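You operate a simulated robot arm through the tools that you are given. There is no shell and no other tool. Be economical: measure what you need, move in short steps, check, and stop when the job is done.

Carry out the task below with a simulated two-armed robot. There is one attempt and no reset: what you move stays moved.

JOB
Put the red roller on the counter top by the lift away on the roller bench top. Press the level three button two times. Put two of the white job cards from the oil bench top on the lower shelf of the oil bench. Put the white knob pin on the grey tray. Put the grooved block from the oil bench top on the lower shelf of the oil bench. Put the slag piece from the top of the service stand on the counter top by the lift. Any order will do.

The check looks at the end state, three seconds after you hand in, the way a careful person would. Anything else that was tipped, shoved, dropped, spilled or broken makes it a failure.

ROBOT AND FRAMES
Two 6-joint arms with fingered hands on one trunk, on a base that drives. Base frame: it is fixed to the floor where the robot stands at the start and does not move with it; the origin is under the middle of the robot, x ahead of it, y to its left, z up; the surface under the hand at the start is at about z = 860. Lengths are in mm, angles in degrees, forces in N, time in s.
The left shoulder is at the start at [50, 170, 1054], the right one opposite. With the tool pointing down near the work surface each hand reaches from about 520 to 780 mm from the robot's upright axis, wherever it stands, measured 20 degrees to its own side. Places, roughly: counter top by the lift [700, 100, 900]; grey tray (18x13x3 cm) [500, 2100, 800]; grooved block (5x4x2 cm) [300, 4900, 900]; level three button [900, 0, 900]; lower shelf of the oil bench [300, 5500, 200]; red roller (6x6x4 cm) [800, 0, 900]; roller bench top [-7600, 4400, 900]; slag piece (11x4x4 cm) [-300, 2300, 800]; white job card [0, 5500, 1000]; white knob pin (4x4x11 cm) [400, 5600, 900]. Payload 3.5 kg a hand.
Tool frame (each hand has its own): the origin (TCP) lies between the finger pads and is the grasp point; the fingertips stand 26 mm ahead of it; z points along the fingers, y is the line along which they close. The gripper opens to 132 mm. The gripper's body begins 73 mm behind the TCP. The gripper is a hand of 3 fingers: y runs from the thumb to the fingers, the wrist lies at [0, 0, -234] in the tool frame, and closing takes about 1.5 s.
Orientation is that of the tool frame in the base frame, as a unit quaternion [x, y, z, w]. With the fingers straight down and closing along the base's y, the tool's x points along the base's -x, its y along +y and its z along -z.

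CONTROLS
- The arms move only by the tool apply_moves. It takes "left_targets", "right_targets" or both (then of equal length, played together; a hand with none holds still); each is a list that holds one entry, the list of rows, each a list of 6 numbers: the turn, a rotation vector about the base's x, y, z in degrees, then the shift along the base's x, y, z in mm. In form: [[[ax, ay, az, tx, ty, tz], ...]]. A call has 1 to 10 rows; each row shifts and turns the commanded pose from where the row before left it. "left_grip" and "right_grip" are, for a hand that has rows, the finger opening in mm, from 0 to 132, set as the call begins (left out, the last holds). Each row takes 0.2 s and may step no farther than 50 mm and 8.6 degrees from the row before; otherwise, or with a gripper value out of range, the whole call is refused. Where a pose cannot be reached the arm comes as near as it can. A force on the tool above 40 N (or 10 N above the force at the start of the call, whichever is more), or a blocked arm, ends the call early, and 0.2 s more pass. The fingers move at their own pace (about 108 mm/s each) and stop on an object; they squeeze with about 33 N. The grip force told is the motor's: it shows also when the fingers shut on nothing. Time passes only in rows, and 0.2 s behind the last, so rows that do not move let the fingers close. It gives the time, the measured TCP pose, the force on the tool (base axes), the opening and the grip force at its end, in the units of the frame above (readings bear some noise), with the torque about the TCP (base axes, N m) and any sound that the robot's microphone picked up.
- Cameras (640 x 400 px; columns grow to the right, rows downward): "scene" is now at [40, 5.4, 1645.5]; the picture's right is [0.08, -1.00, 0.00], its down [-0.72, -0.06, -0.69] and it looks along [0.69, 0.05, -0.73] (base axes); focal length 262 px, centre (320, 200). "left" rides on the left gripper at [-61, 3, -92] in its tool frame; the picture's right is [-0.05, -1.00, 0.00], its down [0.83, -0.04, -0.56] and it looks along [0.55, -0.03, 0.83] (tool axes); focal length 230 px, centre (320, 200). "right" rides on the right gripper at [61, 3, -92] in its tool frame; the picture's right is [-0.05, 1.00, 0.00], its down [-0.83, -0.04, -0.55] and it looks along [-0.55, -0.03, 0.83] (tool axes); focal length 230 px, centre (320, 200).
- capture(camera): a new picture of that camera. The clock stands still meanwhile.
- lift_body(by): slides the trunk up (or, below 0, down) by that many mm; the arms and the scene camera ride with it, the base frame stays. It gives what a move gives, with no picture.
- steer(legs): drives the robot by 1 to 6 legs, each [ahead, left, turn to the left] in mm, mm and degrees, along the robot's own axes; the way and the turn of a leg run together, so that a leg with both is an arc; at most 1500 mm and 180 degrees a leg. The arms and the cameras ride along, it lands a little off, and it stops where it bumps. It gives what a move gives.
- finger_targets(finger1, finger2, thumb_bend, hand): sets how far each is bent, from 0 (flat) to 1 (curled in); at 0.3 the hand is open as for a grip, at 0.7 the pads meet at the TCP. One left out holds its place. A second passes; each finger stops where it meets its share of the squeeze, and holds until it gets a number again. A gripper value or a shape takes the hand back. It gives what a move gives, with no picture; readings hold the bend of each and the force on the fingers (four entries, about 0 where the hand has none), thumb and palm.
- grasp_type(shape, hand): the hand has 3 fingers and takes this shape, open, in about a second: jaw (thumb against the fingers, like two jaws); tri (thumb and two fingers); tip (a fingertip pinch); poke (one finger out to press); point (the index stretched); flat (the hand flat); cup (the hand cupped); fist (a fist). The gripper value then closes the fingers along that shape, each until it touches; the sizes above hold for jaw. It gives what a move gives, with no picture.
- head_to(pan, tilt): turns the head with the scene camera to pan (to the left, within 86 degrees either way) and tilt (down, from -29 to 69), counted from straight ahead of the robot. It gives what a move gives.
- point_at(camera, pixels): there is no depth. For up to 12 entries [column, row, z] of the newest picture of that camera ("zoom" is the newest enlarged one), the place [x, y] in the base frame at which the ray of that pixel passes the height z, good to about 2 mm. The clock stands still meanwhile.
- zoom(camera, box): a new picture of the part [left, top, right, bottom] of that camera's present view, enlarged. The clock stands still meanwhile.
- job_done(): hands the job in; it is judged then, once.

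Work in short steps. Measure before you move; look again where a grasp or a placing could have gone wrong, and mend it. You have 131 turns and 146 pictures in all, those below and enlarged ones among them. Open the grippers and draw the arms clear of the work before you hand the job in, unless the task says otherwise.

The tools are called after "Emit:" as name(argument=value, ...) on one line, values as JSON. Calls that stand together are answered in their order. apply_moves: Moves the arms, as the interface text tells. Its arguments: {"type":"object","properties":{"left_targets":{"type":"array","items":{"type":"array","items":{"type":"array","items":{"type":"number"}}}},"left_grip":{"type":"number"},"right_targets":{"type":"array","items":{"type":"array","items":{"type":"array","items":{"type":"number"}}}},"right_grip":{"type":"number"}},"required":[]} The other tools are called the same way: lift_body (by) slides the trunk up or down; grasp_type (shape, hand) gives the hand a shape; finger_targets (finger1, finger2, thumb_bend, hand) moves the fingers one by one; steer (legs) drives the base; head_to (pan, tilt) turns the head that bears the scene camera; capture (camera) takes a picture; point_at (camera, pixels) gives the place at which the rays of pixels pass given heights; zoom (camera, box) takes an enlarged picture of a part of a camera's view; job_done () hands the job in.

At the start:

```text
time: 0.0
left_position: [612.0, 272.2, 1221.4]
left_orientation: [0.0, 1.0, 0.002, 0.003]
left_wrist_force: [-0.5, 0.1, -0.5]
left_moment: [0.0, 0.04, -0.03]
left_opening: 131.8
left_finger_force: 0.0
left_shape: jaw
left_bend: [0.3, 0.3, 0.3]
left_finger forces: [0.1, 0.0, 0.0, 0.0, 0.1, 0.0]
right_position: [569.7, -190.6, 1149.5]
right_orientation: [0.001, 1.0, 0.0, 0.0]
right_wrist_force: [-0.1, 0.3, -0.6]
right_moment: [0.01, -0.03, -0.03]
right_opening: 132.0
right_finger_force: 0.0
right_shape: jaw
right_bend: [0.3, 0.3, 0.3]
right_finger forces: [0.0, 0.0, 0.0, 0.0, 0.1, 0.0]
trunk travel left (down, up): [-669.0, 41.0]
robot x, y, heading: [-3.0, -2.5, 0.2]
head pan, tilt: [4.4, 46.6]
```

scene: 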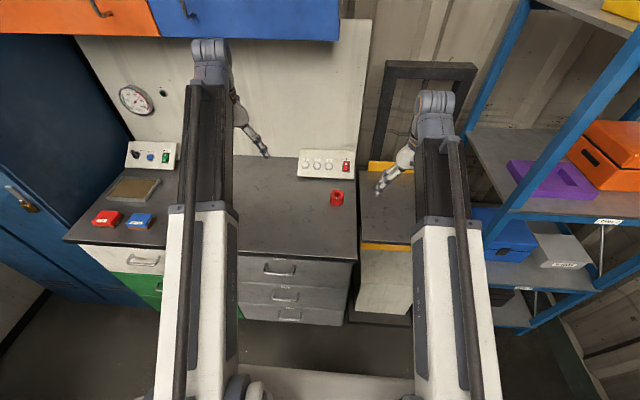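
right: 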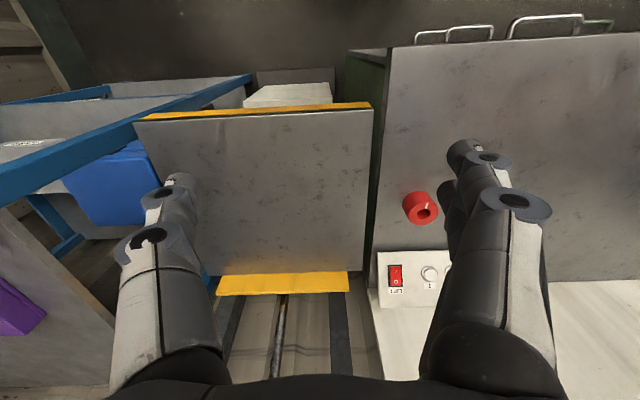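
left: 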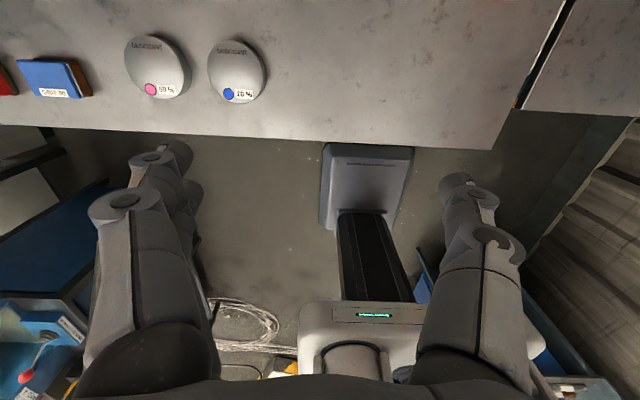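

The scene shows the red roller at (337,198) and a button panel at (326,163). I zoom on both and measure them.

Emit:
zoom(camera="scene", box=[280, 130, 380, 220])

Emit:
zoom(camera="right", box=[360, 160, 520, 320])

Emit:
point_at(camera="scene", pixels=[[337, 193, 900], [337, 205, 860], [305, 164, 920], [318, 164, 920], [330, 164, 920], [347, 164, 920], [297, 177, 870], [353, 180, 870]])

```text
4.44 times, centred on (330, 175) of scene
```

zoom: 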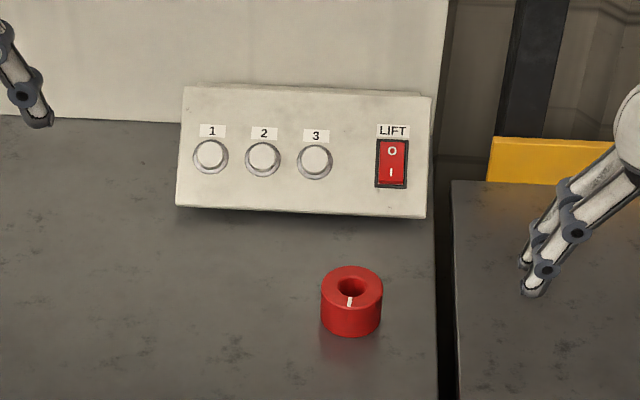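

```text
2.50 times, centred on (440, 240) of right
```

zoom: 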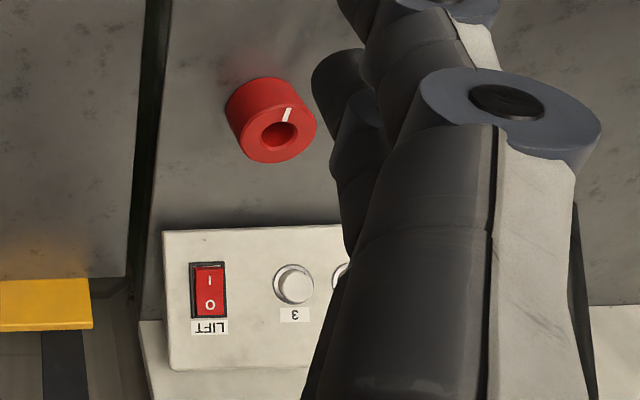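

```text
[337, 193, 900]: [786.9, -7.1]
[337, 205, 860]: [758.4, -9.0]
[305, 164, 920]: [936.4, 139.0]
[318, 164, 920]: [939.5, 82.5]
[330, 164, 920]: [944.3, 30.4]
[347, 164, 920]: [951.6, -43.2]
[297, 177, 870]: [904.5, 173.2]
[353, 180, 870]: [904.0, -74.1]
```

I triangulate button 3 and the panel's corners from both cameras: scene (328.9,166.4), right (429.6,273.6).

Emit:
point_at(camera="scene", pixels=[[328.9, 166.4, 860], [328.9, 166.4, 960], [298.9, 149.8, 860], [298.9, 149.8, 960], [297.5, 176, 860], [297.5, 176, 960], [355, 152, 860], [355, 152, 960], [353.6, 179, 860], [353.6, 179, 960], [337, 195, 880], [337, 195, 900]])

Emit:
point_at(camera="right", pixels=[[429.6, 273.6, 860], [429.6, 273.6, 960], [376.8, 253, 860], [376.8, 253, 960], [380, 308, 860], [380, 308, 960], [423, 213, 880], [423, 213, 900], [416, 192, 880], [416, 192, 900]])

```text
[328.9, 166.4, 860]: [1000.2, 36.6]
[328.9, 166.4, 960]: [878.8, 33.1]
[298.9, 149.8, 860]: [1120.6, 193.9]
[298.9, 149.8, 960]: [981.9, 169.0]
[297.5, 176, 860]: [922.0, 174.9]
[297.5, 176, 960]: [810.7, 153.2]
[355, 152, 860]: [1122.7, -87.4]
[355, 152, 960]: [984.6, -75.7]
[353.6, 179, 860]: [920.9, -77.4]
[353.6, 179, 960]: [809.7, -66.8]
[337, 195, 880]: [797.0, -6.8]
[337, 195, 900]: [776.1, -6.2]
```

```text
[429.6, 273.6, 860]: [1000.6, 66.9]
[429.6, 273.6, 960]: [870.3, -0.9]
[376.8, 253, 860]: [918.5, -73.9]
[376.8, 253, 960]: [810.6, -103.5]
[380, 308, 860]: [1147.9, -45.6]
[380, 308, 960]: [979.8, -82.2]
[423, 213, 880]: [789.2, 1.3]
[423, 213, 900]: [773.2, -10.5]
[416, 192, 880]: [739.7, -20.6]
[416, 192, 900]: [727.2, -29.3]
```

I measure the counter's front edge and where the base's front stands, from the left and scene pictures.

Emit:
point_at(camera="left", pixels=[[300, 138, 860], [490, 148, 860], [560, 5, 860], [365, 145, 0], [365, 145, 200], [365, 145, 100], [157, 67, 890], [237, 71, 890], [58, 78, 880]])

Emit:
head_to(pan=0, tilt=69)

Emit:
capture(camera="scene")

```text
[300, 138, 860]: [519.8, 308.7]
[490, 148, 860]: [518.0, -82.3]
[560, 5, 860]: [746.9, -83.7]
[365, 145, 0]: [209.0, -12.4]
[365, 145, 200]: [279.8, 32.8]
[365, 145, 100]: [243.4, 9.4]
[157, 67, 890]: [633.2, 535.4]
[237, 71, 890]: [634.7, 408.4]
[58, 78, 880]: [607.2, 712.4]
```

```text
time: 0.9
left_position: [612.1, 273.2, 1221.0]
left_orientation: [0.0, 1.0, 0.001, 0.003]
left_wrist_force: [0.9, -1.1, 0.3]
left_moment: [0.0, 0.04, -0.02]
left_opening: 131.8
left_finger_force: 0.0
left_shape: jaw
left_bend: [0.3, 0.3, 0.3]
left_finger forces: [0.0, 0.1, 0.0, 0.1, 0.0, 0.0]
right_position: [569.3, -189.3, 1148.8]
right_orientation: [0.001, 1.0, 0.0, 0.001]
right_wrist_force: [-0.1, -0.2, 1.1]
right_moment: [0.02, -0.02, 0.03]
right_opening: 131.8
right_finger_force: 0.1
right_shape: jaw
right_bend: [0.3, 0.3, 0.3]
right_finger forces: [0.0, 0.0, 0.0, 0.0, 0.0, 0.0]
trunk travel left (down, up): [-669.0, 41.0]
robot x, y, heading: [-1.3, 2.7, 0.1]
head pan, tilt: [0.0, 68.8]
```

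```text
140 pictures are left
```

scene: 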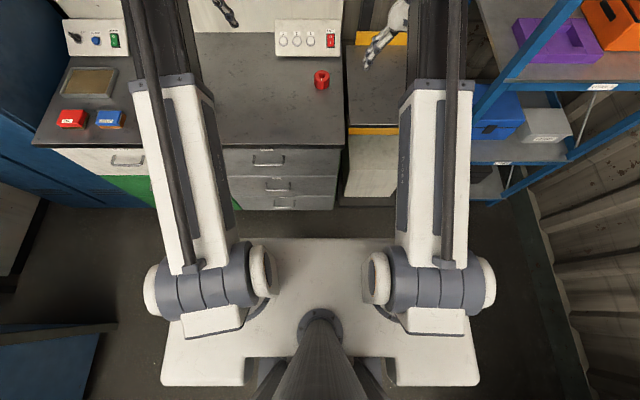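

The base front is at about x≈250 and the counter front at 519, so there is room for a 150 mm advance. I pull the left hand back to keep it clear, then drive.

Emit:
apply_moves(left_targets=[[[0, 0, 0, -40, 0, -20], [0, 0, 0, -40, 0, -20], [0, 0, 0, -20, 0, 0]]])

Emit:
steer(legs=[[150, 0, 0]])

Emit:
grasp_type(hand="right", shape="poke")

Emit:
head_to(pan=0, tilt=50)

Emit:
capture(camera="scene")

Emit:
capture(camera="right")

```text
time: 1.7
left_position: [512.5, 272.4, 1178.7]
left_orientation: [0.0, 1.0, 0.002, 0.006]
left_wrist_force: [0.0, -0.1, -0.3]
left_moment: [0.01, -0.03, -0.02]
left_opening: 132.1
left_finger_force: 0.1
left_shape: jaw
left_bend: [0.3, 0.3, 0.3]
left_finger forces: [0.0, 0.0, 0.0, 0.0, 0.0, 0.0]
left hand out of reach, approached as far as the arm can: row 3
right_position: [569.6, -190.1, 1151.0]
right_orientation: [0.001, 1.0, 0.0, 0.001]
right_wrist_force: [0.4, -0.5, -0.3]
right_moment: [0.03, 0.01, 0.01]
right_opening: 132.1
right_finger_force: 0.0
right_shape: jaw
right_bend: [0.3, 0.3, 0.3]
right_finger forces: [0.0, 0.0, 0.0, 0.1, 0.0, 0.1]
trunk travel left (down, up): [-669.0, 41.0]
robot x, y, heading: [3.4, -0.8, -0.0]
head pan, tilt: [0.0, 68.8]
```

```text
time: 3.0
left_position: [663.3, 273.1, 1178.7]
left_orientation: [0.001, 1.0, 0.002, 0.005]
left_wrist_force: [-0.3, 0.4, 0.8]
left_moment: [-0.01, 0.02, 0.0]
left_opening: 131.7
left_finger_force: 0.1
left_shape: jaw
left_bend: [0.3, 0.3, 0.3]
left_finger forces: [0.0, 0.0, 0.1, 0.1, 0.0, 0.1]
right_position: [720.6, -189.8, 1149.4]
right_orientation: [0.001, 1.0, 0.002, 0.0]
right_wrist_force: [1.0, -1.0, -0.2]
right_moment: [-0.01, 0.05, 0.02]
right_opening: 131.9
right_finger_force: 0.0
right_shape: jaw
right_bend: [0.3, 0.3, 0.3]
right_finger forces: [0.0, 0.0, 0.0, 0.0, 0.0, 0.0]
trunk travel left (down, up): [-669.0, 41.0]
robot x, y, heading: [150.8, 1.2, -0.0]
head pan, tilt: [0.0, 68.8]
```

```text
time: 3.9
left_position: [662.9, 271.5, 1178.5]
left_orientation: [0.0, 1.0, 0.001, 0.006]
left_wrist_force: [0.3, -0.3, 0.6]
left_moment: [0.02, -0.01, -0.02]
left_opening: 131.9
left_finger_force: 0.1
left_shape: jaw
left_bend: [0.3, 0.3, 0.3]
left_finger forces: [0.0, 0.1, 0.0, 0.0, 0.0, 0.1]
right_position: [719.1, -189.9, 1149.4]
right_orientation: [0.001, 1.0, 0.0, 0.001]
right_wrist_force: [-0.3, 0.4, 0.0]
right_moment: [0.01, 0.0, -0.01]
right_opening: 0.0
right_finger_force: 0.1
right_shape: poke
right_bend: [1.0, 1.0, 0.45]
right_finger forces: [0.1, 0.0, 0.1, 0.0, 0.1, 0.0]
trunk travel left (down, up): [-669.0, 41.0]
robot x, y, heading: [149.9, -3.8, 0.0]
head pan, tilt: [0.0, 68.8]
```

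```text
time: 4.8
left_position: [663.1, 271.9, 1178.1]
left_orientation: [-0.001, 1.0, 0.002, 0.006]
left_wrist_force: [0.3, 0.3, 1.1]
left_moment: [-0.02, 0.01, -0.02]
left_opening: 131.9
left_finger_force: 0.0
left_shape: jaw
left_bend: [0.3, 0.3, 0.3]
left_finger forces: [0.0, 0.0, 0.0, 0.0, 0.0, 0.1]
right_position: [720.2, -188.5, 1149.8]
right_orientation: [0.001, 1.0, 0.001, 0.0]
right_wrist_force: [0.1, 0.0, 0.1]
right_moment: [-0.02, -0.01, 0.0]
right_opening: 0.0
right_finger_force: 0.1
right_shape: poke
right_bend: [1.0, 1.0, 0.45]
right_finger forces: [0.0, 0.0, 0.1, 0.0, 0.1, 0.0]
trunk travel left (down, up): [-669.0, 41.0]
robot x, y, heading: [155.0, -0.9, 0.0]
head pan, tilt: [0.0, 50.0]
```

```text
139 pictures are left
```

scene: 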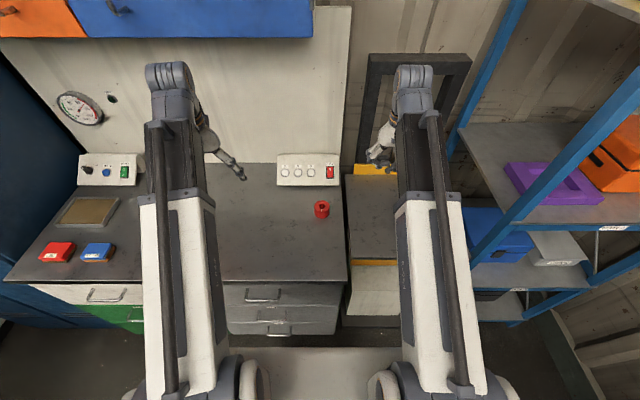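

```text
138 pictures are left
```

right: 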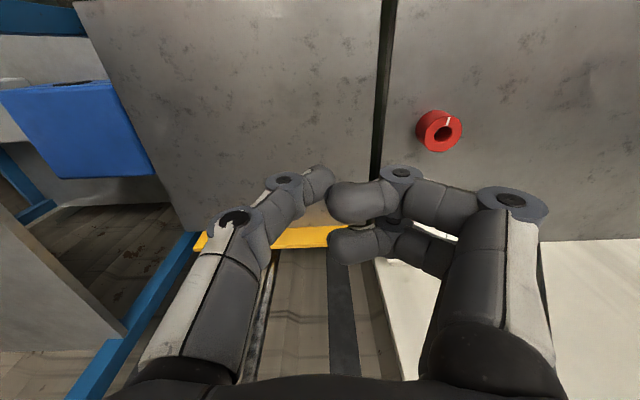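

In poke the extended digit's tip is off the tool axis; a closed jaw with its tips 26 mm ahead of the TCP is better known. I switch and look at it.

Emit:
grasp_type(hand="right", shape="jaw")

Emit:
apply_moves(right_targets=[[[0, 0, 0, 0, 40, 0], [0, 0, 0, 0, 40, 0], [0, 0, 0, 0, 40, 0], [0, -8, 0, 0, 40, 0], [0, -8, 0, 0, 30, 0], [0, -8, 0, 0, 30, 0], [0, -8, 0, 0, 5, 0], [0, -8.4, 0, 0, 0, 0], [0, 0, 0, 0, 0, 0]]], right_grip=0)

Emit:
capture(camera="right")

Emit:
capture(camera="scene")

```text
time: 5.7
left_position: [663.6, 273.1, 1178.6]
left_orientation: [0.001, 1.0, 0.001, 0.005]
left_wrist_force: [0.9, 0.3, 1.0]
left_moment: [-0.01, -0.01, -0.01]
left_opening: 132.0
left_finger_force: 0.1
left_shape: jaw
left_bend: [0.3, 0.3, 0.3]
left_finger forces: [0.1, 0.0, 0.0, 0.1, 0.0, 0.0]
right_position: [719.6, -189.5, 1148.6]
right_orientation: [0.001, 1.0, 0.001, 0.001]
right_wrist_force: [1.0, 0.1, 0.1]
right_moment: [0.0, 0.02, 0.01]
right_opening: 131.9
right_finger_force: 0.1
right_shape: jaw
right_bend: [0.3, 0.3, 0.3]
right_finger forces: [0.0, 0.1, 0.1, 0.0, 0.0, 0.0]
trunk travel left (down, up): [-669.0, 41.0]
robot x, y, heading: [148.8, -2.4, 0.2]
head pan, tilt: [0.0, 50.0]
```

```text
time: 7.7
left_position: [662.7, 272.3, 1179.7]
left_orientation: [0.0, 1.0, 0.001, 0.006]
left_wrist_force: [0.3, 0.0, 0.0]
left_moment: [0.01, -0.05, 0.01]
left_opening: 131.7
left_finger_force: 0.1
left_shape: jaw
left_bend: [0.3, 0.3, 0.3]
left_finger forces: [0.0, 0.0, 0.0, 0.1, 0.0, 0.0]
right_position: [718.9, 36.0, 1150.4]
right_orientation: [0.0, 0.938, 0.001, 0.347]
right_wrist_force: [0.7, -0.8, -1.0]
right_moment: [-0.02, 0.0, 0.01]
right_opening: 0.0
right_finger_force: 33.2
right_shape: jaw
right_bend: [0.68, 0.68, 0.74]
right_finger forces: [0.0, 0.0, 0.0, 0.1, 0.0, 0.0]
trunk travel left (down, up): [-669.0, 41.0]
robot x, y, heading: [150.6, -0.9, 0.0]
head pan, tilt: [0.0, 50.0]
```

```text
137 pictures are left
```

right: 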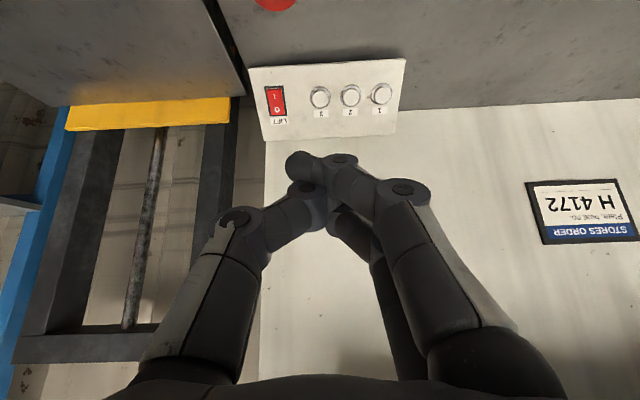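

```text
136 pictures are left
```

scene: 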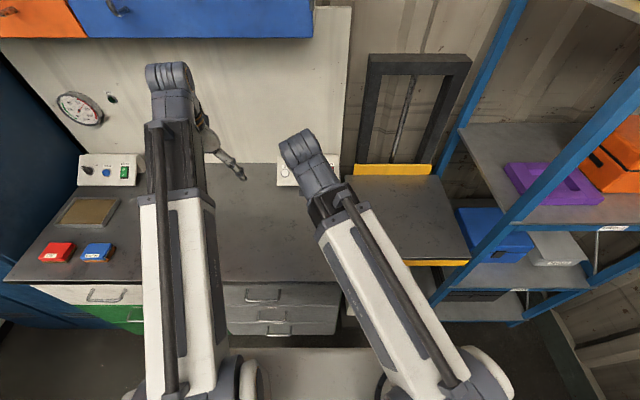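

Tool axis is now (0.65,0,-0.76), normal to the panel. I check button 3 at (320,96) from this view.

Emit:
zoom(camera="right", box=[240, 40, 420, 150])

Emit:
point_at(camera="right", pixels=[[320, 97, 907], [320, 97, 900], [320, 97, 915], [350, 95, 907], [380, 93, 907]])

```text
3.56 times, centred on (330, 95) of right
```

zoom: 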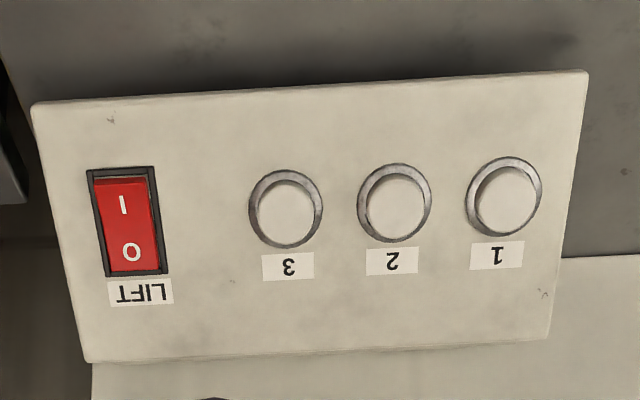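

```text
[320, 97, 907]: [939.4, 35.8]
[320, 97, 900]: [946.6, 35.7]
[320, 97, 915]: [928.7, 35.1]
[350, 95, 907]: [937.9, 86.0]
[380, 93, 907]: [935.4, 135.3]
```

Button 3's cap agrees at (940,35.5,907). I approach to 30 mm short of it along the axis.

Emit:
apply_moves(right_targets=[[[0, 0, 0, 30.8, 0, -33.4], [0, 0, 0, 30.8, 0, -33.4], [0, 0, 0, 30.8, 0, -33.4], [0, 0, 0, 30.8, 0, -33.4], [0, 0, 0, 30.8, 0, -33.4], [0, 0, 0, 30.8, 0, -33.4], [0, 0, 0, 0, 0, 0]]])

Emit:
zoom(camera="right", box=[200, 60, 440, 210])

Emit:
zoom(camera="scene", box=[240, 120, 380, 220])

```text
time: 9.2
left_position: [662.2, 273.4, 1180.1]
left_orientation: [0.0, 1.0, 0.002, 0.007]
left_wrist_force: [0.2, 0.3, 0.1]
left_moment: [0.0, 0.04, -0.03]
left_opening: 131.8
left_finger_force: 0.0
left_shape: jaw
left_bend: [0.3, 0.3, 0.3]
left_finger forces: [0.0, 0.0, 0.0, 0.0, 0.0, 0.0]
right_position: [903.0, 35.0, 948.8]
right_orientation: [0.001, 0.938, 0.0, 0.346]
right_wrist_force: [0.4, 0.0, 0.8]
right_moment: [0.0, -0.03, -0.01]
right_opening: 0.0
right_finger_force: 32.3
right_shape: jaw
right_bend: [0.68, 0.68, 0.74]
right_finger forces: [0.1, 0.1, 0.1, 0.0, 0.0, 0.1]
trunk travel left (down, up): [-669.0, 41.0]
robot x, y, heading: [148.0, 0.3, -0.3]
head pan, tilt: [0.0, 50.0]
```

```text
2.67 times, centred on (320, 135) of right
```

zoom: 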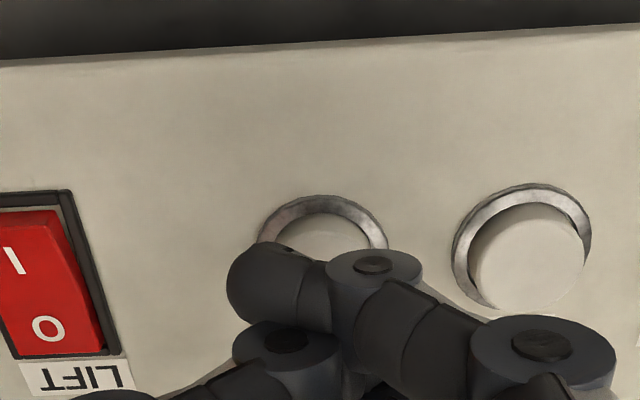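

```text
4.00 times, centred on (310, 170) of scene
```

zoom: 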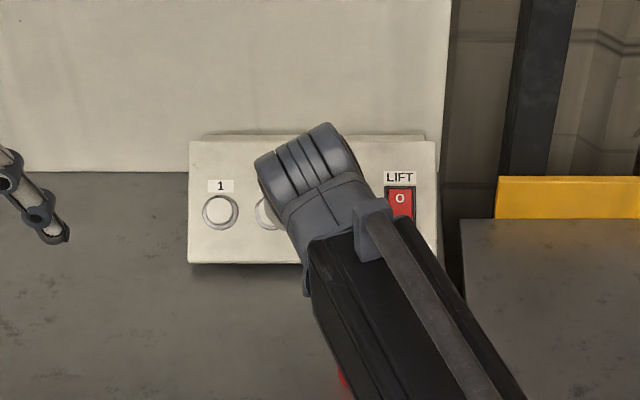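

Fingertips line up with button 3. I advance to near contact, then in small rows.

Emit:
apply_moves(right_targets=[[[0, 0, 0, 9.8, 0, -11.4], [0, 0, 0, 6.5, 0, -7.6], [0, 0, 0, 2.0, 0, -2.3], [0, 0, 0, 1.3, 0, -1.5], [0, 0, 0, 1.3, 0, -1.5], [0, 0, 0, 0, 0, 0]]])

```text
time: 10.7
left_position: [662.7, 272.7, 1179.3]
left_orientation: [0.001, 1.0, 0.003, 0.007]
left_wrist_force: [-0.7, 0.4, 0.1]
left_moment: [0.0, 0.04, 0.0]
left_opening: 131.9
left_finger_force: 0.0
left_shape: jaw
left_bend: [0.3, 0.3, 0.3]
left_finger forces: [0.0, 0.0, 0.0, 0.0, 0.1, 0.0]
right_position: [924.2, 35.4, 925.0]
right_orientation: [0.001, 0.938, 0.0, 0.346]
right_wrist_force: [-4.9, -1.5, 6.3]
right_moment: [0.05, 0.03, 0.01]
right_opening: 0.0
right_finger_force: 33.3
right_shape: jaw
right_bend: [0.68, 0.68, 0.75]
right_finger forces: [0.0, 0.0, 0.1, 0.0, 0.0, 0.0]
trunk travel left (down, up): [-669.0, 41.0]
robot x, y, heading: [149.5, -1.9, -0.0]
head pan, tilt: [0.0, 50.0]
heard: click
```

A click at about 8 N: one press. I back off 15 mm and see whether another sound or light appears.

Emit:
apply_moves(right_targets=[[[0, 0, 0, -4.9, 0, 5.7], [0, 0, 0, -6.5, 0, 7.6], [0, 0, 0, 0, 0, 0], [0, 0, 0, 0, 0, 0], [0, 0, 0, 0, 0, 0]]])

Emit:
capture(camera="scene")

```text
time: 11.8
left_position: [664.0, 272.9, 1178.3]
left_orientation: [0.0, 1.0, 0.002, 0.005]
left_wrist_force: [0.0, -0.5, -0.4]
left_moment: [-0.04, -0.02, 0.0]
left_opening: 131.8
left_finger_force: 0.0
left_shape: jaw
left_bend: [0.3, 0.3, 0.3]
left_finger forces: [0.0, 0.1, 0.1, 0.1, 0.1, 0.0]
right_position: [912.7, 36.0, 937.9]
right_orientation: [0.001, 0.938, 0.001, 0.346]
right_wrist_force: [0.2, -1.1, -0.1]
right_moment: [0.01, 0.0, 0.02]
right_opening: 0.0
right_finger_force: 32.8
right_shape: jaw
right_bend: [0.68, 0.68, 0.74]
right_finger forces: [0.1, 0.0, 0.0, 0.1, 0.0, 0.0]
trunk travel left (down, up): [-669.0, 41.0]
robot x, y, heading: [147.4, 3.0, -0.0]
head pan, tilt: [0.0, 50.0]
```

```text
132 pictures are left
```

scene: 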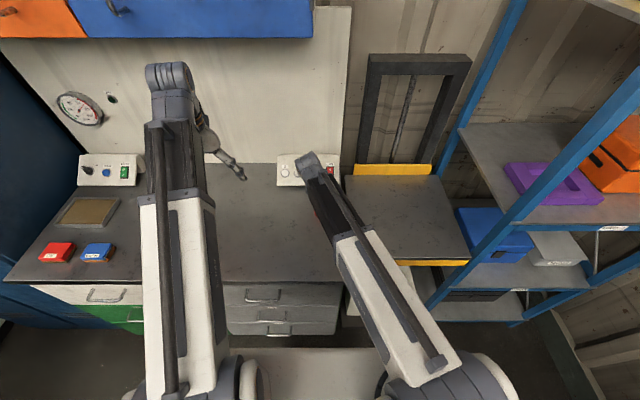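

Nothing moved. Second press the same way, then back off.

Emit:
apply_moves(right_targets=[[[0, 0, 0, 6.5, 0, -7.6], [0, 0, 0, 2.5, 0, -2.9], [0, 0, 0, 1.3, 0, -1.5], [0, 0, 0, 1.3, 0, -1.5], [0, 0, 0, 0, 0, 0]]])

Emit:
apply_moves(right_targets=[[[0, 0, 0, -9.8, 0, 11.4], [0, 0, 0, -20, 0, 23], [0, 0, 0, -30.8, 0, 33.4], [0, 0, 0, -30.8, 0, 33.4], [0, 8, 0, -30, 0, 33], [0, 8, 0, -20, -20, 0], [0, 8, 0, 0, -20, 0], [0, 8, 0, 0, 0, 0], [0, 8.4, 0, 0, 0, 0]]])

Emit:
capture(camera="scene")

Emit:
capture(camera="right")

```text
time: 13.1
left_position: [663.4, 272.8, 1179.4]
left_orientation: [-0.001, 1.0, 0.002, 0.006]
left_wrist_force: [-0.3, 0.0, 0.9]
left_moment: [-0.01, -0.02, -0.02]
left_opening: 132.0
left_finger_force: 0.1
left_shape: jaw
left_bend: [0.3, 0.3, 0.3]
left_finger forces: [0.1, 0.0, 0.1, 0.0, 0.0, 0.1]
right_position: [923.6, 35.5, 924.9]
right_orientation: [-0.001, 0.938, 0.001, 0.346]
right_wrist_force: [-7.3, -1.8, 6.2]
right_moment: [0.06, 0.05, 0.05]
right_opening: 0.0
right_finger_force: 33.3
right_shape: jaw
right_bend: [0.68, 0.68, 0.75]
right_finger forces: [0.0, 0.0, 0.0, 0.0, 31.6, 0.0]
trunk travel left (down, up): [-669.0, 41.0]
robot x, y, heading: [151.9, -1.8, -0.1]
head pan, tilt: [0.0, 50.0]
heard: click
```

```text
time: 15.1
left_position: [663.0, 271.7, 1177.6]
left_orientation: [0.0, 1.0, 0.002, 0.007]
left_wrist_force: [1.0, -0.1, 0.2]
left_moment: [-0.02, 0.01, -0.01]
left_opening: 131.9
left_finger_force: 0.0
left_shape: jaw
left_bend: [0.3, 0.3, 0.3]
left_finger forces: [0.0, 0.1, 0.0, 0.0, 0.1, 0.0]
right_position: [783.5, -5.3, 1058.0]
right_orientation: [0.0, 1.0, 0.002, -0.001]
right_wrist_force: [-0.3, 0.1, -0.3]
right_moment: [-0.01, 0.04, 0.04]
right_opening: 0.1
right_finger_force: 32.9
right_shape: jaw
right_bend: [0.68, 0.68, 0.75]
right_finger forces: [0.0, 0.1, 0.0, 0.1, 0.0, 0.0]
trunk travel left (down, up): [-669.0, 41.0]
robot x, y, heading: [149.7, -3.0, -0.2]
head pan, tilt: [0.0, 50.0]
```

```text
131 pictures are left
```

scene: 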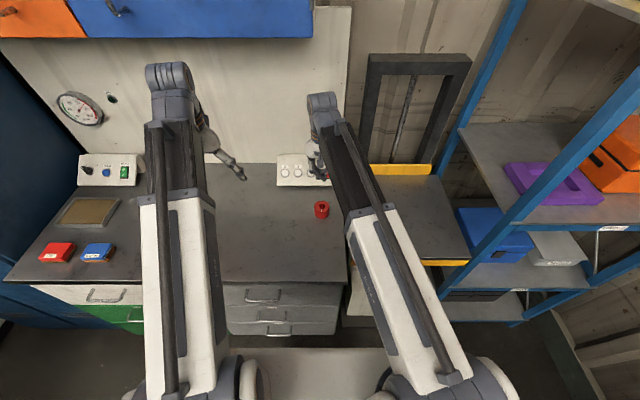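

```text
130 pictures are left
```

right: 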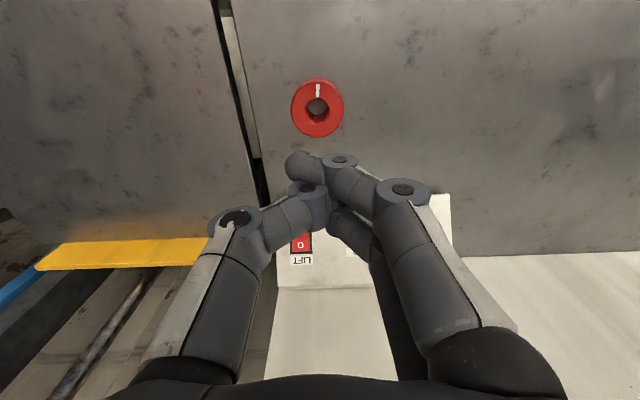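

Both presses are done. Now I measure the roller's top at (317,107) and its edges in the right view.

Emit:
zoom(camera="right", box=[260, 60, 380, 150])

Emit:
point_at(camera="right", pixels=[[317, 108, 893], [317, 108, 885], [291, 108, 885], [344, 108, 885], [317, 78, 855], [317, 137, 893]])

Emit:
point_at(camera="scene", pixels=[[321, 207, 893], [321, 207, 885]])

```text
4.44 times, centred on (320, 105) of right
```

zoom: 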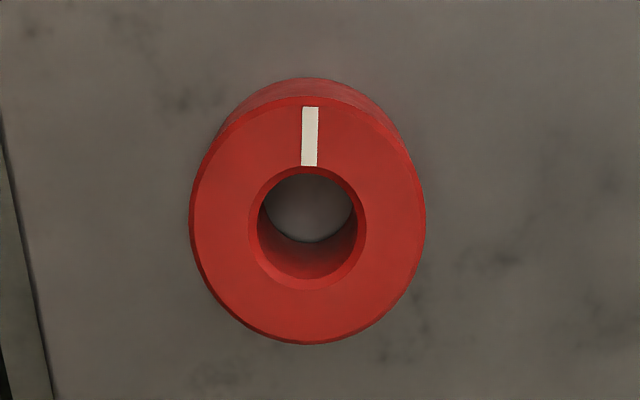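

```text
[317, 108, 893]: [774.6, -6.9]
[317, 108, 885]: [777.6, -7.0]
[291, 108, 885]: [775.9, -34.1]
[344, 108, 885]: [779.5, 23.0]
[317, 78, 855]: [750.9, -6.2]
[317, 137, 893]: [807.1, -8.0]
```

```text
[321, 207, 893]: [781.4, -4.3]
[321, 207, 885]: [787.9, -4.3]
```

The roller's centre is (778,-6.5), about 57 mm wide, top at about 893. I open, descend to z≈889 and close.

Emit:
apply_moves(right_targets=[[[0, 0, 0, -5.5, -1, 0], [0, 0, 0, 0, 0, 0], [0, 0, 0, 0, 0, 0], [0, 0, 0, 0, 0, -45], [0, 0, 0, 0, 0, -45], [0, 0, 0, 0, 0, -40], [0, 0, 0, 0, 0, -24], [0, 0, 0, 0, 0, -15], [0, 0, 0, 0, 0, 0]]], right_grip=132)

Emit:
capture(camera="right")

```text
time: 17.1
left_position: [663.6, 272.1, 1178.4]
left_orientation: [-0.001, 1.0, 0.001, 0.007]
left_wrist_force: [-0.5, 0.9, -0.1]
left_moment: [-0.01, -0.02, 0.0]
left_opening: 131.9
left_finger_force: 0.1
left_shape: jaw
left_bend: [0.3, 0.3, 0.3]
left_finger forces: [0.0, 0.0, 0.1, 0.0, 0.0, 0.1]
right_position: [779.9, -6.7, 889.0]
right_orientation: [0.0, 1.0, 0.001, 0.001]
right_wrist_force: [-0.5, -0.1, 0.1]
right_moment: [0.03, -0.02, -0.01]
right_opening: 131.8
right_finger_force: 0.1
right_shape: jaw
right_bend: [0.3, 0.3, 0.3]
right_finger forces: [0.0, 0.0, 0.0, 0.0, 0.1, 0.0]
trunk travel left (down, up): [-669.0, 41.0]
robot x, y, heading: [150.3, 1.2, -0.1]
head pan, tilt: [0.0, 50.0]
```

```text
128 pictures are left
```

right: 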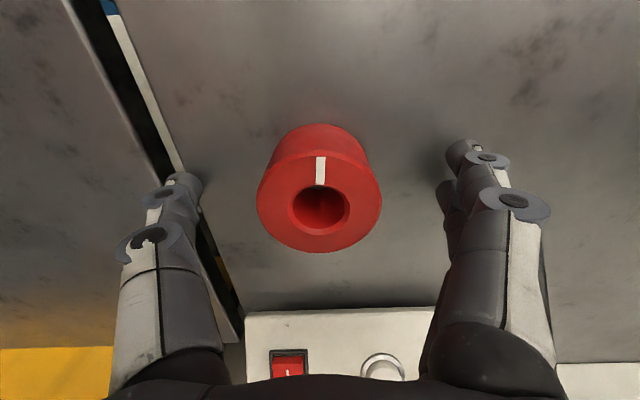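

The roller sits between thumb and fingers. I go 4 mm lower for more hold and close.

Emit:
apply_moves(right_targets=[[[0, 0, 0, 0, 0, -4], [0, 0, 0, 0, 0, 0]]])

Emit:
apply_moves(right_targets=[[[0, 0, 0, 0, 0, 0], [0, 0, 0, 0, 0, 0], [0, 0, 0, 0, 0, 0], [0, 0, 0, 0, 0, 0], [0, 0, 0, 0, 0, 0], [0, 0, 0, 0, 0, 0], [0, 0, 0, 0, 0, 0], [0, 0, 0, 0, 0, 20]]], right_grip=20)

Emit:
capture(camera="right")

```text
time: 17.6
left_position: [663.4, 272.7, 1178.7]
left_orientation: [0.001, 1.0, 0.001, 0.006]
left_wrist_force: [0.3, -0.1, 0.6]
left_moment: [0.01, -0.02, 0.02]
left_opening: 131.7
left_finger_force: 0.0
left_shape: jaw
left_bend: [0.3, 0.3, 0.3]
left_finger forces: [0.0, 0.0, 0.0, 0.0, 0.1, 0.0]
right_position: [779.7, -7.5, 884.8]
right_orientation: [0.001, 1.0, 0.002, 0.002]
right_wrist_force: [-0.5, 0.8, 0.5]
right_moment: [0.01, -0.01, 0.02]
right_opening: 131.9
right_finger_force: 0.1
right_shape: jaw
right_bend: [0.3, 0.3, 0.3]
right_finger forces: [0.2, 0.2, 0.0, 0.0, 0.2, 0.0]
trunk travel left (down, up): [-669.0, 41.0]
robot x, y, heading: [148.8, -0.3, -0.2]
head pan, tilt: [0.0, 50.0]
```

```text
time: 19.4
left_position: [663.8, 272.5, 1179.5]
left_orientation: [0.0, 1.0, 0.002, 0.006]
left_wrist_force: [-0.4, 0.8, -0.2]
left_moment: [-0.01, -0.02, 0.01]
left_opening: 131.9
left_finger_force: 0.0
left_shape: jaw
left_bend: [0.3, 0.3, 0.3]
left_finger forces: [0.1, 0.0, 0.0, 0.1, 0.0, 0.1]
right_position: [778.6, -6.4, 905.6]
right_orientation: [0.001, 1.0, 0.0, 0.001]
right_wrist_force: [0.5, 0.6, -2.4]
right_moment: [0.01, 0.05, -0.01]
right_opening: 45.2
right_finger_force: 32.8
right_shape: jaw
right_bend: [0.73, 0.71, 0.7]
right_finger forces: [8.5, 22.4, 0.1, 0.0, 32.1, 0.0]
trunk travel left (down, up): [-669.0, 41.0]
robot x, y, heading: [150.0, 1.0, -0.4]
head pan, tilt: [0.0, 50.0]
```

```text
127 pictures are left
```

right: 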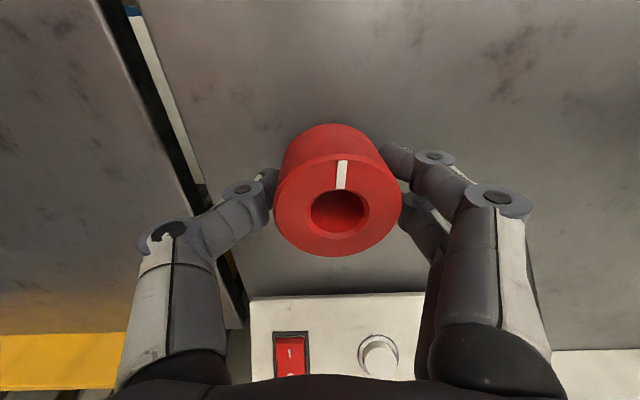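

The roller is held (force 33 N). I lift it well clear, back off the counter and look left toward the stand.

Emit:
apply_moves(right_targets=[[[0, 0, 0, 0, 0, 45], [0, 0, 0, 0, 0, 45], [0, 0, 0, -20, -20, 45], [0, 0, 0, -45, -30, 20], [0, 0, 0, -45, -30, 20], [0, 0, 0, -20, -30, 20]]])

Emit:
steer(legs=[[-350, 0, 0]])

Emit:
head_to(pan=75, tilt=25)

Emit:
capture(camera="scene")

```text
refused: row 3 steps farther than a row can; nothing moved
```

```text
time: 21.7
left_position: [317.6, 273.1, 1179.4]
left_orientation: [-0.001, 1.0, 0.002, 0.007]
left_wrist_force: [-0.2, -0.2, -0.3]
left_moment: [0.04, -0.01, -0.01]
left_opening: 132.0
left_finger_force: 0.0
left_shape: jaw
left_bend: [0.3, 0.3, 0.3]
left_finger forces: [0.1, 0.1, 0.0, 0.0, 0.1, 0.1]
right_position: [432.9, -4.5, 905.5]
right_orientation: [0.0, 1.0, 0.0, 0.001]
right_wrist_force: [0.0, 0.3, -2.5]
right_moment: [-0.04, -0.02, 0.02]
right_opening: 45.1
right_finger_force: 33.3
right_shape: jaw
right_bend: [0.73, 0.71, 0.7]
right_finger forces: [8.4, 22.3, 0.1, 0.1, 31.9, 0.1]
trunk travel left (down, up): [-669.0, 41.0]
robot x, y, heading: [-197.2, -2.6, -0.1]
head pan, tilt: [0.0, 50.0]
```

```text
time: 23.2
left_position: [317.8, 272.4, 1178.8]
left_orientation: [-0.001, 1.0, 0.002, 0.006]
left_wrist_force: [-0.2, 0.9, 0.4]
left_moment: [-0.01, 0.01, 0.03]
left_opening: 131.8
left_finger_force: 0.0
left_shape: jaw
left_bend: [0.3, 0.3, 0.3]
left_finger forces: [0.0, 0.0, 0.1, 0.0, 0.1, 0.1]
right_position: [433.3, -4.1, 906.2]
right_orientation: [-0.001, 1.0, 0.001, 0.001]
right_wrist_force: [-0.1, -0.3, -0.5]
right_moment: [-0.02, 0.02, 0.01]
right_opening: 44.9
right_finger_force: 32.9
right_shape: jaw
right_bend: [0.73, 0.71, 0.7]
right_finger forces: [8.5, 22.5, 0.1, 0.0, 32.0, 0.0]
trunk travel left (down, up): [-669.0, 41.0]
robot x, y, heading: [-194.2, 0.7, 0.1]
head pan, tilt: [75.0, 25.0]
```

```text
126 pictures are left
```

scene: 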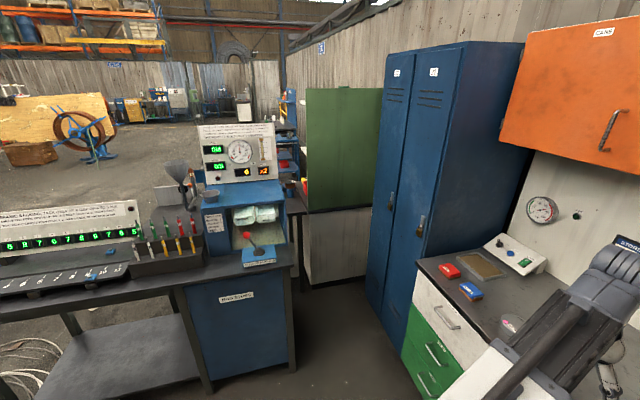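

The roller moved back freely above the counter. I raise the right hand properly and look at the region of the stand and tray.

Emit:
apply_moves(right_targets=[[[0, 0, 0, 0, 0, 45], [0, 0, 0, 0, 0, 45], [0, 0, 0, 0, -20, 45], [0, 0, 0, -10, -40, 20], [0, 0, 0, -10, -40, 20], [0, 0, 0, 0, -40, 20]]])

Emit:
zoom(camera="scene", box=[120, 110, 320, 300])

Emit:
point_at(camera="scene", pixels=[[295, 370, 0], [210, 385, 0], [290, 268, 780], [175, 290, 780], [300, 205, 800], [290, 185, 1000], [160, 170, 1000], [365, 283, 0], [310, 290, 0]])

```text
time: 24.6
left_position: [317.8, 273.4, 1178.0]
left_orientation: [-0.001, 1.0, 0.003, 0.006]
left_wrist_force: [0.5, -0.6, -0.2]
left_moment: [0.0, 0.01, 0.0]
left_opening: 131.8
left_finger_force: 0.0
left_shape: jaw
left_bend: [0.3, 0.3, 0.3]
left_finger forces: [0.1, 0.0, 0.1, 0.0, 0.0, 0.0]
right_position: [413.7, -143.1, 1101.1]
right_orientation: [-0.001, 1.0, 0.0, 0.001]
right_wrist_force: [-0.1, -0.1, -1.8]
right_moment: [0.0, 0.02, 0.02]
right_opening: 45.2
right_finger_force: 32.9
right_shape: jaw
right_bend: [0.73, 0.71, 0.7]
right_finger forces: [8.7, 22.7, 0.1, 0.0, 32.1, 0.0]
trunk travel left (down, up): [-669.0, 41.0]
robot x, y, heading: [-193.6, 0.9, 0.4]
head pan, tilt: [75.0, 25.0]
```

```text
2.11 times, centred on (220, 205) of scene
```

zoom: 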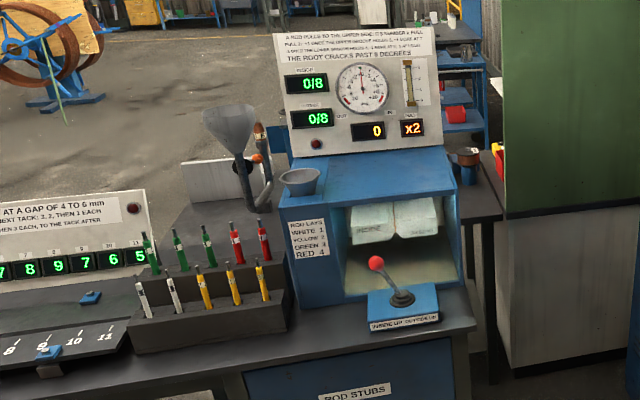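

```text
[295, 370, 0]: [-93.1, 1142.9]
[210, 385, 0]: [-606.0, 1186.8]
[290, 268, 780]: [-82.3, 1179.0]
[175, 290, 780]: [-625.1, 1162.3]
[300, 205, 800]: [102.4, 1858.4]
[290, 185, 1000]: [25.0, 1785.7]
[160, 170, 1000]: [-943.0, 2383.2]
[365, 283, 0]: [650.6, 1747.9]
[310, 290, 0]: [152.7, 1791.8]
```

A rod bench stands at y≈1150–1700 between me and the stand. I turn left 90° on the spot and look around for the way.

Emit:
steer(legs=[[0, 0, 90]])

Emit:
head_to(pan=0, tilt=15)

Emit:
capture(camera="scene")

Emit:
head_to(pan=75, tilt=20)

Emit:
capture(camera="scene")

```text
time: 28.8
left_position: [-461.4, 516.9, 1178.5]
left_orientation: [-0.703, 0.712, 0.006, 0.003]
left_wrist_force: [-0.6, -0.3, -0.3]
left_moment: [0.02, -0.03, -0.02]
left_opening: 131.8
left_finger_force: 0.1
left_shape: jaw
left_bend: [0.3, 0.3, 0.3]
left_finger forces: [0.0, 0.0, 0.1, 0.1, 0.0, 0.1]
right_position: [-42.6, 607.9, 1099.7]
right_orientation: [-0.702, 0.712, 0.002, 0.0]
right_wrist_force: [-0.7, 0.0, -2.2]
right_moment: [-0.02, -0.02, 0.0]
right_opening: 45.1
right_finger_force: 32.8
right_shape: jaw
right_bend: [0.73, 0.71, 0.7]
right_finger forces: [8.8, 23.1, 0.0, 0.0, 31.8, 0.1]
trunk travel left (down, up): [-669.0, 41.0]
robot x, y, heading: [-197.3, -0.2, 89.0]
head pan, tilt: [75.0, 25.0]
```

```text
time: 30.2
left_position: [-462.5, 517.4, 1179.5]
left_orientation: [-0.703, 0.711, 0.006, 0.003]
left_wrist_force: [-0.1, 0.1, 0.2]
left_moment: [0.03, 0.03, 0.01]
left_opening: 131.7
left_finger_force: 0.0
left_shape: jaw
left_bend: [0.3, 0.3, 0.3]
left_finger forces: [0.0, 0.1, 0.0, 0.1, 0.0, 0.0]
right_position: [-43.3, 606.9, 1101.7]
right_orientation: [-0.702, 0.712, 0.002, 0.0]
right_wrist_force: [-0.9, -0.4, -1.7]
right_moment: [-0.02, 0.02, 0.01]
right_opening: 44.8
right_finger_force: 32.5
right_shape: jaw
right_bend: [0.73, 0.71, 0.7]
right_finger forces: [8.7, 23.1, 0.0, 0.1, 31.8, 0.1]
trunk travel left (down, up): [-669.0, 41.0]
robot x, y, heading: [-197.7, 4.5, 89.4]
head pan, tilt: [0.0, 15.0]
```

```text
124 pictures are left
```

scene: 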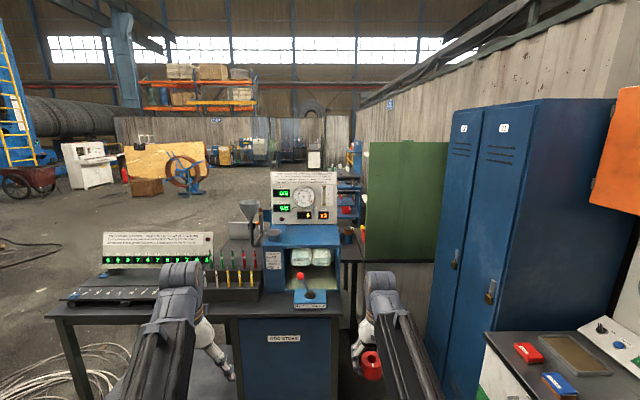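

```text
time: 31.7
left_position: [-461.5, 516.8, 1176.9]
left_orientation: [-0.703, 0.711, 0.005, 0.003]
left_wrist_force: [-0.3, -0.4, -0.2]
left_moment: [-0.04, 0.01, -0.02]
left_opening: 131.9
left_finger_force: 0.0
left_shape: jaw
left_bend: [0.3, 0.3, 0.3]
left_finger forces: [0.1, 0.0, 0.0, 0.0, 0.0, 0.1]
right_position: [-44.4, 607.6, 1101.0]
right_orientation: [-0.702, 0.712, 0.0, 0.0]
right_wrist_force: [-0.2, 0.7, -1.9]
right_moment: [0.0, -0.01, 0.02]
right_opening: 44.9
right_finger_force: 32.6
right_shape: jaw
right_bend: [0.73, 0.71, 0.7]
right_finger forces: [8.8, 23.2, 0.1, 0.0, 31.8, 0.0]
trunk travel left (down, up): [-669.0, 41.0]
robot x, y, heading: [-196.1, -1.6, 89.3]
head pan, tilt: [75.0, 20.0]
```

```text
123 pictures are left
```

scene: 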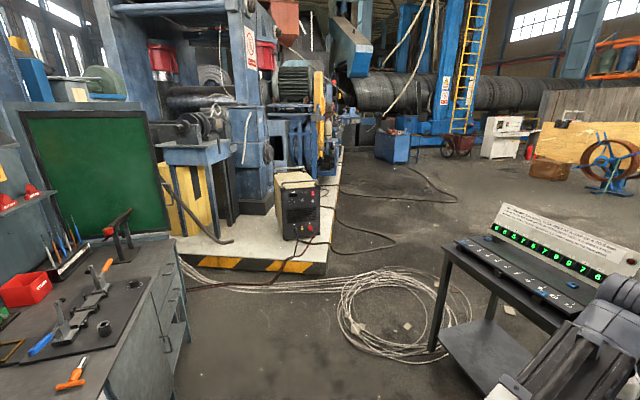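

The way around seems to be on the left between the hazard platform and the bench, past a cable coil at (400,310). I measure them.

Emit:
point_at(camera="scene", pixels=[[448, 258, 780], [432, 352, 0], [340, 290, 0], [350, 345, 0], [470, 320, 0], [400, 265, 0], [328, 272, 0], [180, 262, 0], [345, 190, 0], [185, 330, 0], [445, 165, 0], [500, 160, 0]])

Emit:
head_to(pan=40, tilt=25)

Emit:
capture(camera="scene")

```text
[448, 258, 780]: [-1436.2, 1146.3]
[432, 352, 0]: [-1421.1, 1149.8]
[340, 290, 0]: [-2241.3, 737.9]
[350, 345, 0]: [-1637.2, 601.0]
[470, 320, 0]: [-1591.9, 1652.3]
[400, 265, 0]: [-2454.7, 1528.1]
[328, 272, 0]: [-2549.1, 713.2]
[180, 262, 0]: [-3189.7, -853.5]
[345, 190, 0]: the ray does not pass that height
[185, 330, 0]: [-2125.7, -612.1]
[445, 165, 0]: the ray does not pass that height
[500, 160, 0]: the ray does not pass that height
```

```text
time: 32.7
left_position: [-462.0, 516.5, 1177.1]
left_orientation: [-0.703, 0.712, 0.006, 0.004]
left_wrist_force: [-0.7, 0.1, 0.1]
left_moment: [0.04, 0.01, -0.03]
left_opening: 132.0
left_finger_force: 0.1
left_shape: jaw
left_bend: [0.3, 0.3, 0.3]
left_finger forces: [0.0, 0.0, 0.0, 0.1, 0.1, 0.0]
right_position: [-44.9, 607.9, 1100.4]
right_orientation: [-0.702, 0.712, 0.001, 0.0]
right_wrist_force: [0.8, -1.3, -1.3]
right_moment: [0.02, -0.02, -0.02]
right_opening: 44.8
right_finger_force: 32.6
right_shape: jaw
right_bend: [0.73, 0.71, 0.7]
right_finger forces: [8.8, 23.0, 0.1, 0.0, 31.9, 0.0]
trunk travel left (down, up): [-669.0, 41.0]
robot x, y, heading: [-193.4, -0.7, 89.1]
head pan, tilt: [40.0, 25.0]
```

```text
122 pictures are left
```

scene: 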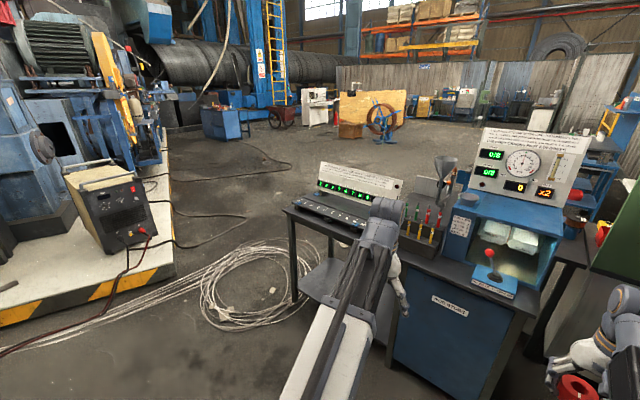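

Bench's left end is x≈-1436 and the platform's corner x≈-2550, so a lane at x≈-1990 fits. I slide left to it first, then look ahead.

Emit:
steer(legs=[[0, 1200, 0.8], [0, 590, 0]])

Emit:
head_to(pan=0, tilt=35)

Emit:
capture(camera="scene")

Emit:
head_to(pan=-40, tilt=20)

Emit:
capture(camera="scene")

```text
time: 41.8
left_position: [-2257.0, 543.9, 1178.5]
left_orientation: [-0.702, 0.712, 0.007, 0.003]
left_wrist_force: [0.3, -0.4, -0.2]
left_moment: [-0.04, 0.01, 0.01]
left_opening: 131.7
left_finger_force: 0.1
left_shape: jaw
left_bend: [0.3, 0.3, 0.3]
left_finger forces: [0.0, 0.0, 0.1, 0.1, 0.0, 0.0]
right_position: [-1838.7, 634.2, 1100.8]
right_orientation: [-0.703, 0.711, 0.001, 0.001]
right_wrist_force: [-0.1, -0.6, -1.4]
right_moment: [0.0, -0.06, 0.0]
right_opening: 45.1
right_finger_force: 32.9
right_shape: jaw
right_bend: [0.73, 0.71, 0.7]
right_finger forces: [8.8, 23.2, 0.0, 0.1, 31.8, 0.0]
trunk travel left (down, up): [-669.0, 41.0]
robot x, y, heading: [-1991.7, 27.7, 89.1]
head pan, tilt: [40.0, 25.0]
```

```text
time: 42.8
left_position: [-2257.2, 544.7, 1178.6]
left_orientation: [-0.703, 0.712, 0.006, 0.003]
left_wrist_force: [0.6, 0.1, -0.2]
left_moment: [0.01, -0.02, -0.01]
left_opening: 132.1
left_finger_force: 0.1
left_shape: jaw
left_bend: [0.3, 0.3, 0.3]
left_finger forces: [0.0, 0.0, 0.1, 0.0, 0.0, 0.0]
right_position: [-1838.5, 634.5, 1100.6]
right_orientation: [-0.703, 0.711, 0.001, -0.001]
right_wrist_force: [0.3, -0.4, -1.0]
right_moment: [-0.02, 0.01, 0.01]
right_opening: 45.2
right_finger_force: 33.0
right_shape: jaw
right_bend: [0.73, 0.71, 0.7]
right_finger forces: [8.9, 23.2, 0.0, 0.0, 31.8, 0.1]
trunk travel left (down, up): [-669.0, 41.0]
robot x, y, heading: [-1991.0, 31.0, 89.3]
head pan, tilt: [0.0, 35.0]
```

```text
121 pictures are left
```

scene: 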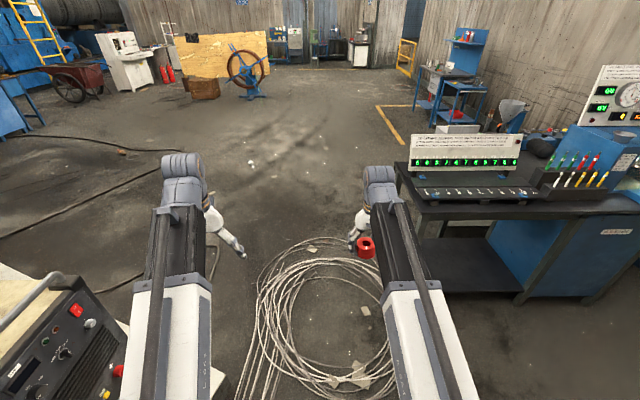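

```text
time: 43.9
left_position: [-2255.5, 545.0, 1179.2]
left_orientation: [-0.702, 0.712, 0.006, 0.003]
left_wrist_force: [0.3, -0.1, -0.2]
left_moment: [0.01, -0.02, 0.02]
left_opening: 132.0
left_finger_force: 0.0
left_shape: jaw
left_bend: [0.3, 0.3, 0.3]
left_finger forces: [0.0, 0.1, 0.0, 0.0, 0.1, 0.1]
right_position: [-1838.1, 635.0, 1099.9]
right_orientation: [-0.702, 0.712, 0.0, 0.0]
right_wrist_force: [-0.8, -0.3, -1.7]
right_moment: [-0.03, -0.01, 0.01]
right_opening: 45.0
right_finger_force: 33.4
right_shape: jaw
right_bend: [0.73, 0.71, 0.7]
right_finger forces: [8.9, 23.3, 0.1, 0.0, 31.8, 0.0]
trunk travel left (down, up): [-669.0, 41.0]
robot x, y, heading: [-1991.9, 26.7, 89.1]
head pan, tilt: [-40.0, 20.0]
```

```text
120 pictures are left
```

scene: 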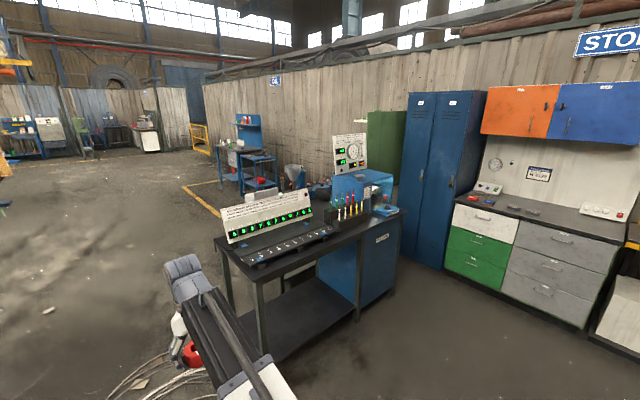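

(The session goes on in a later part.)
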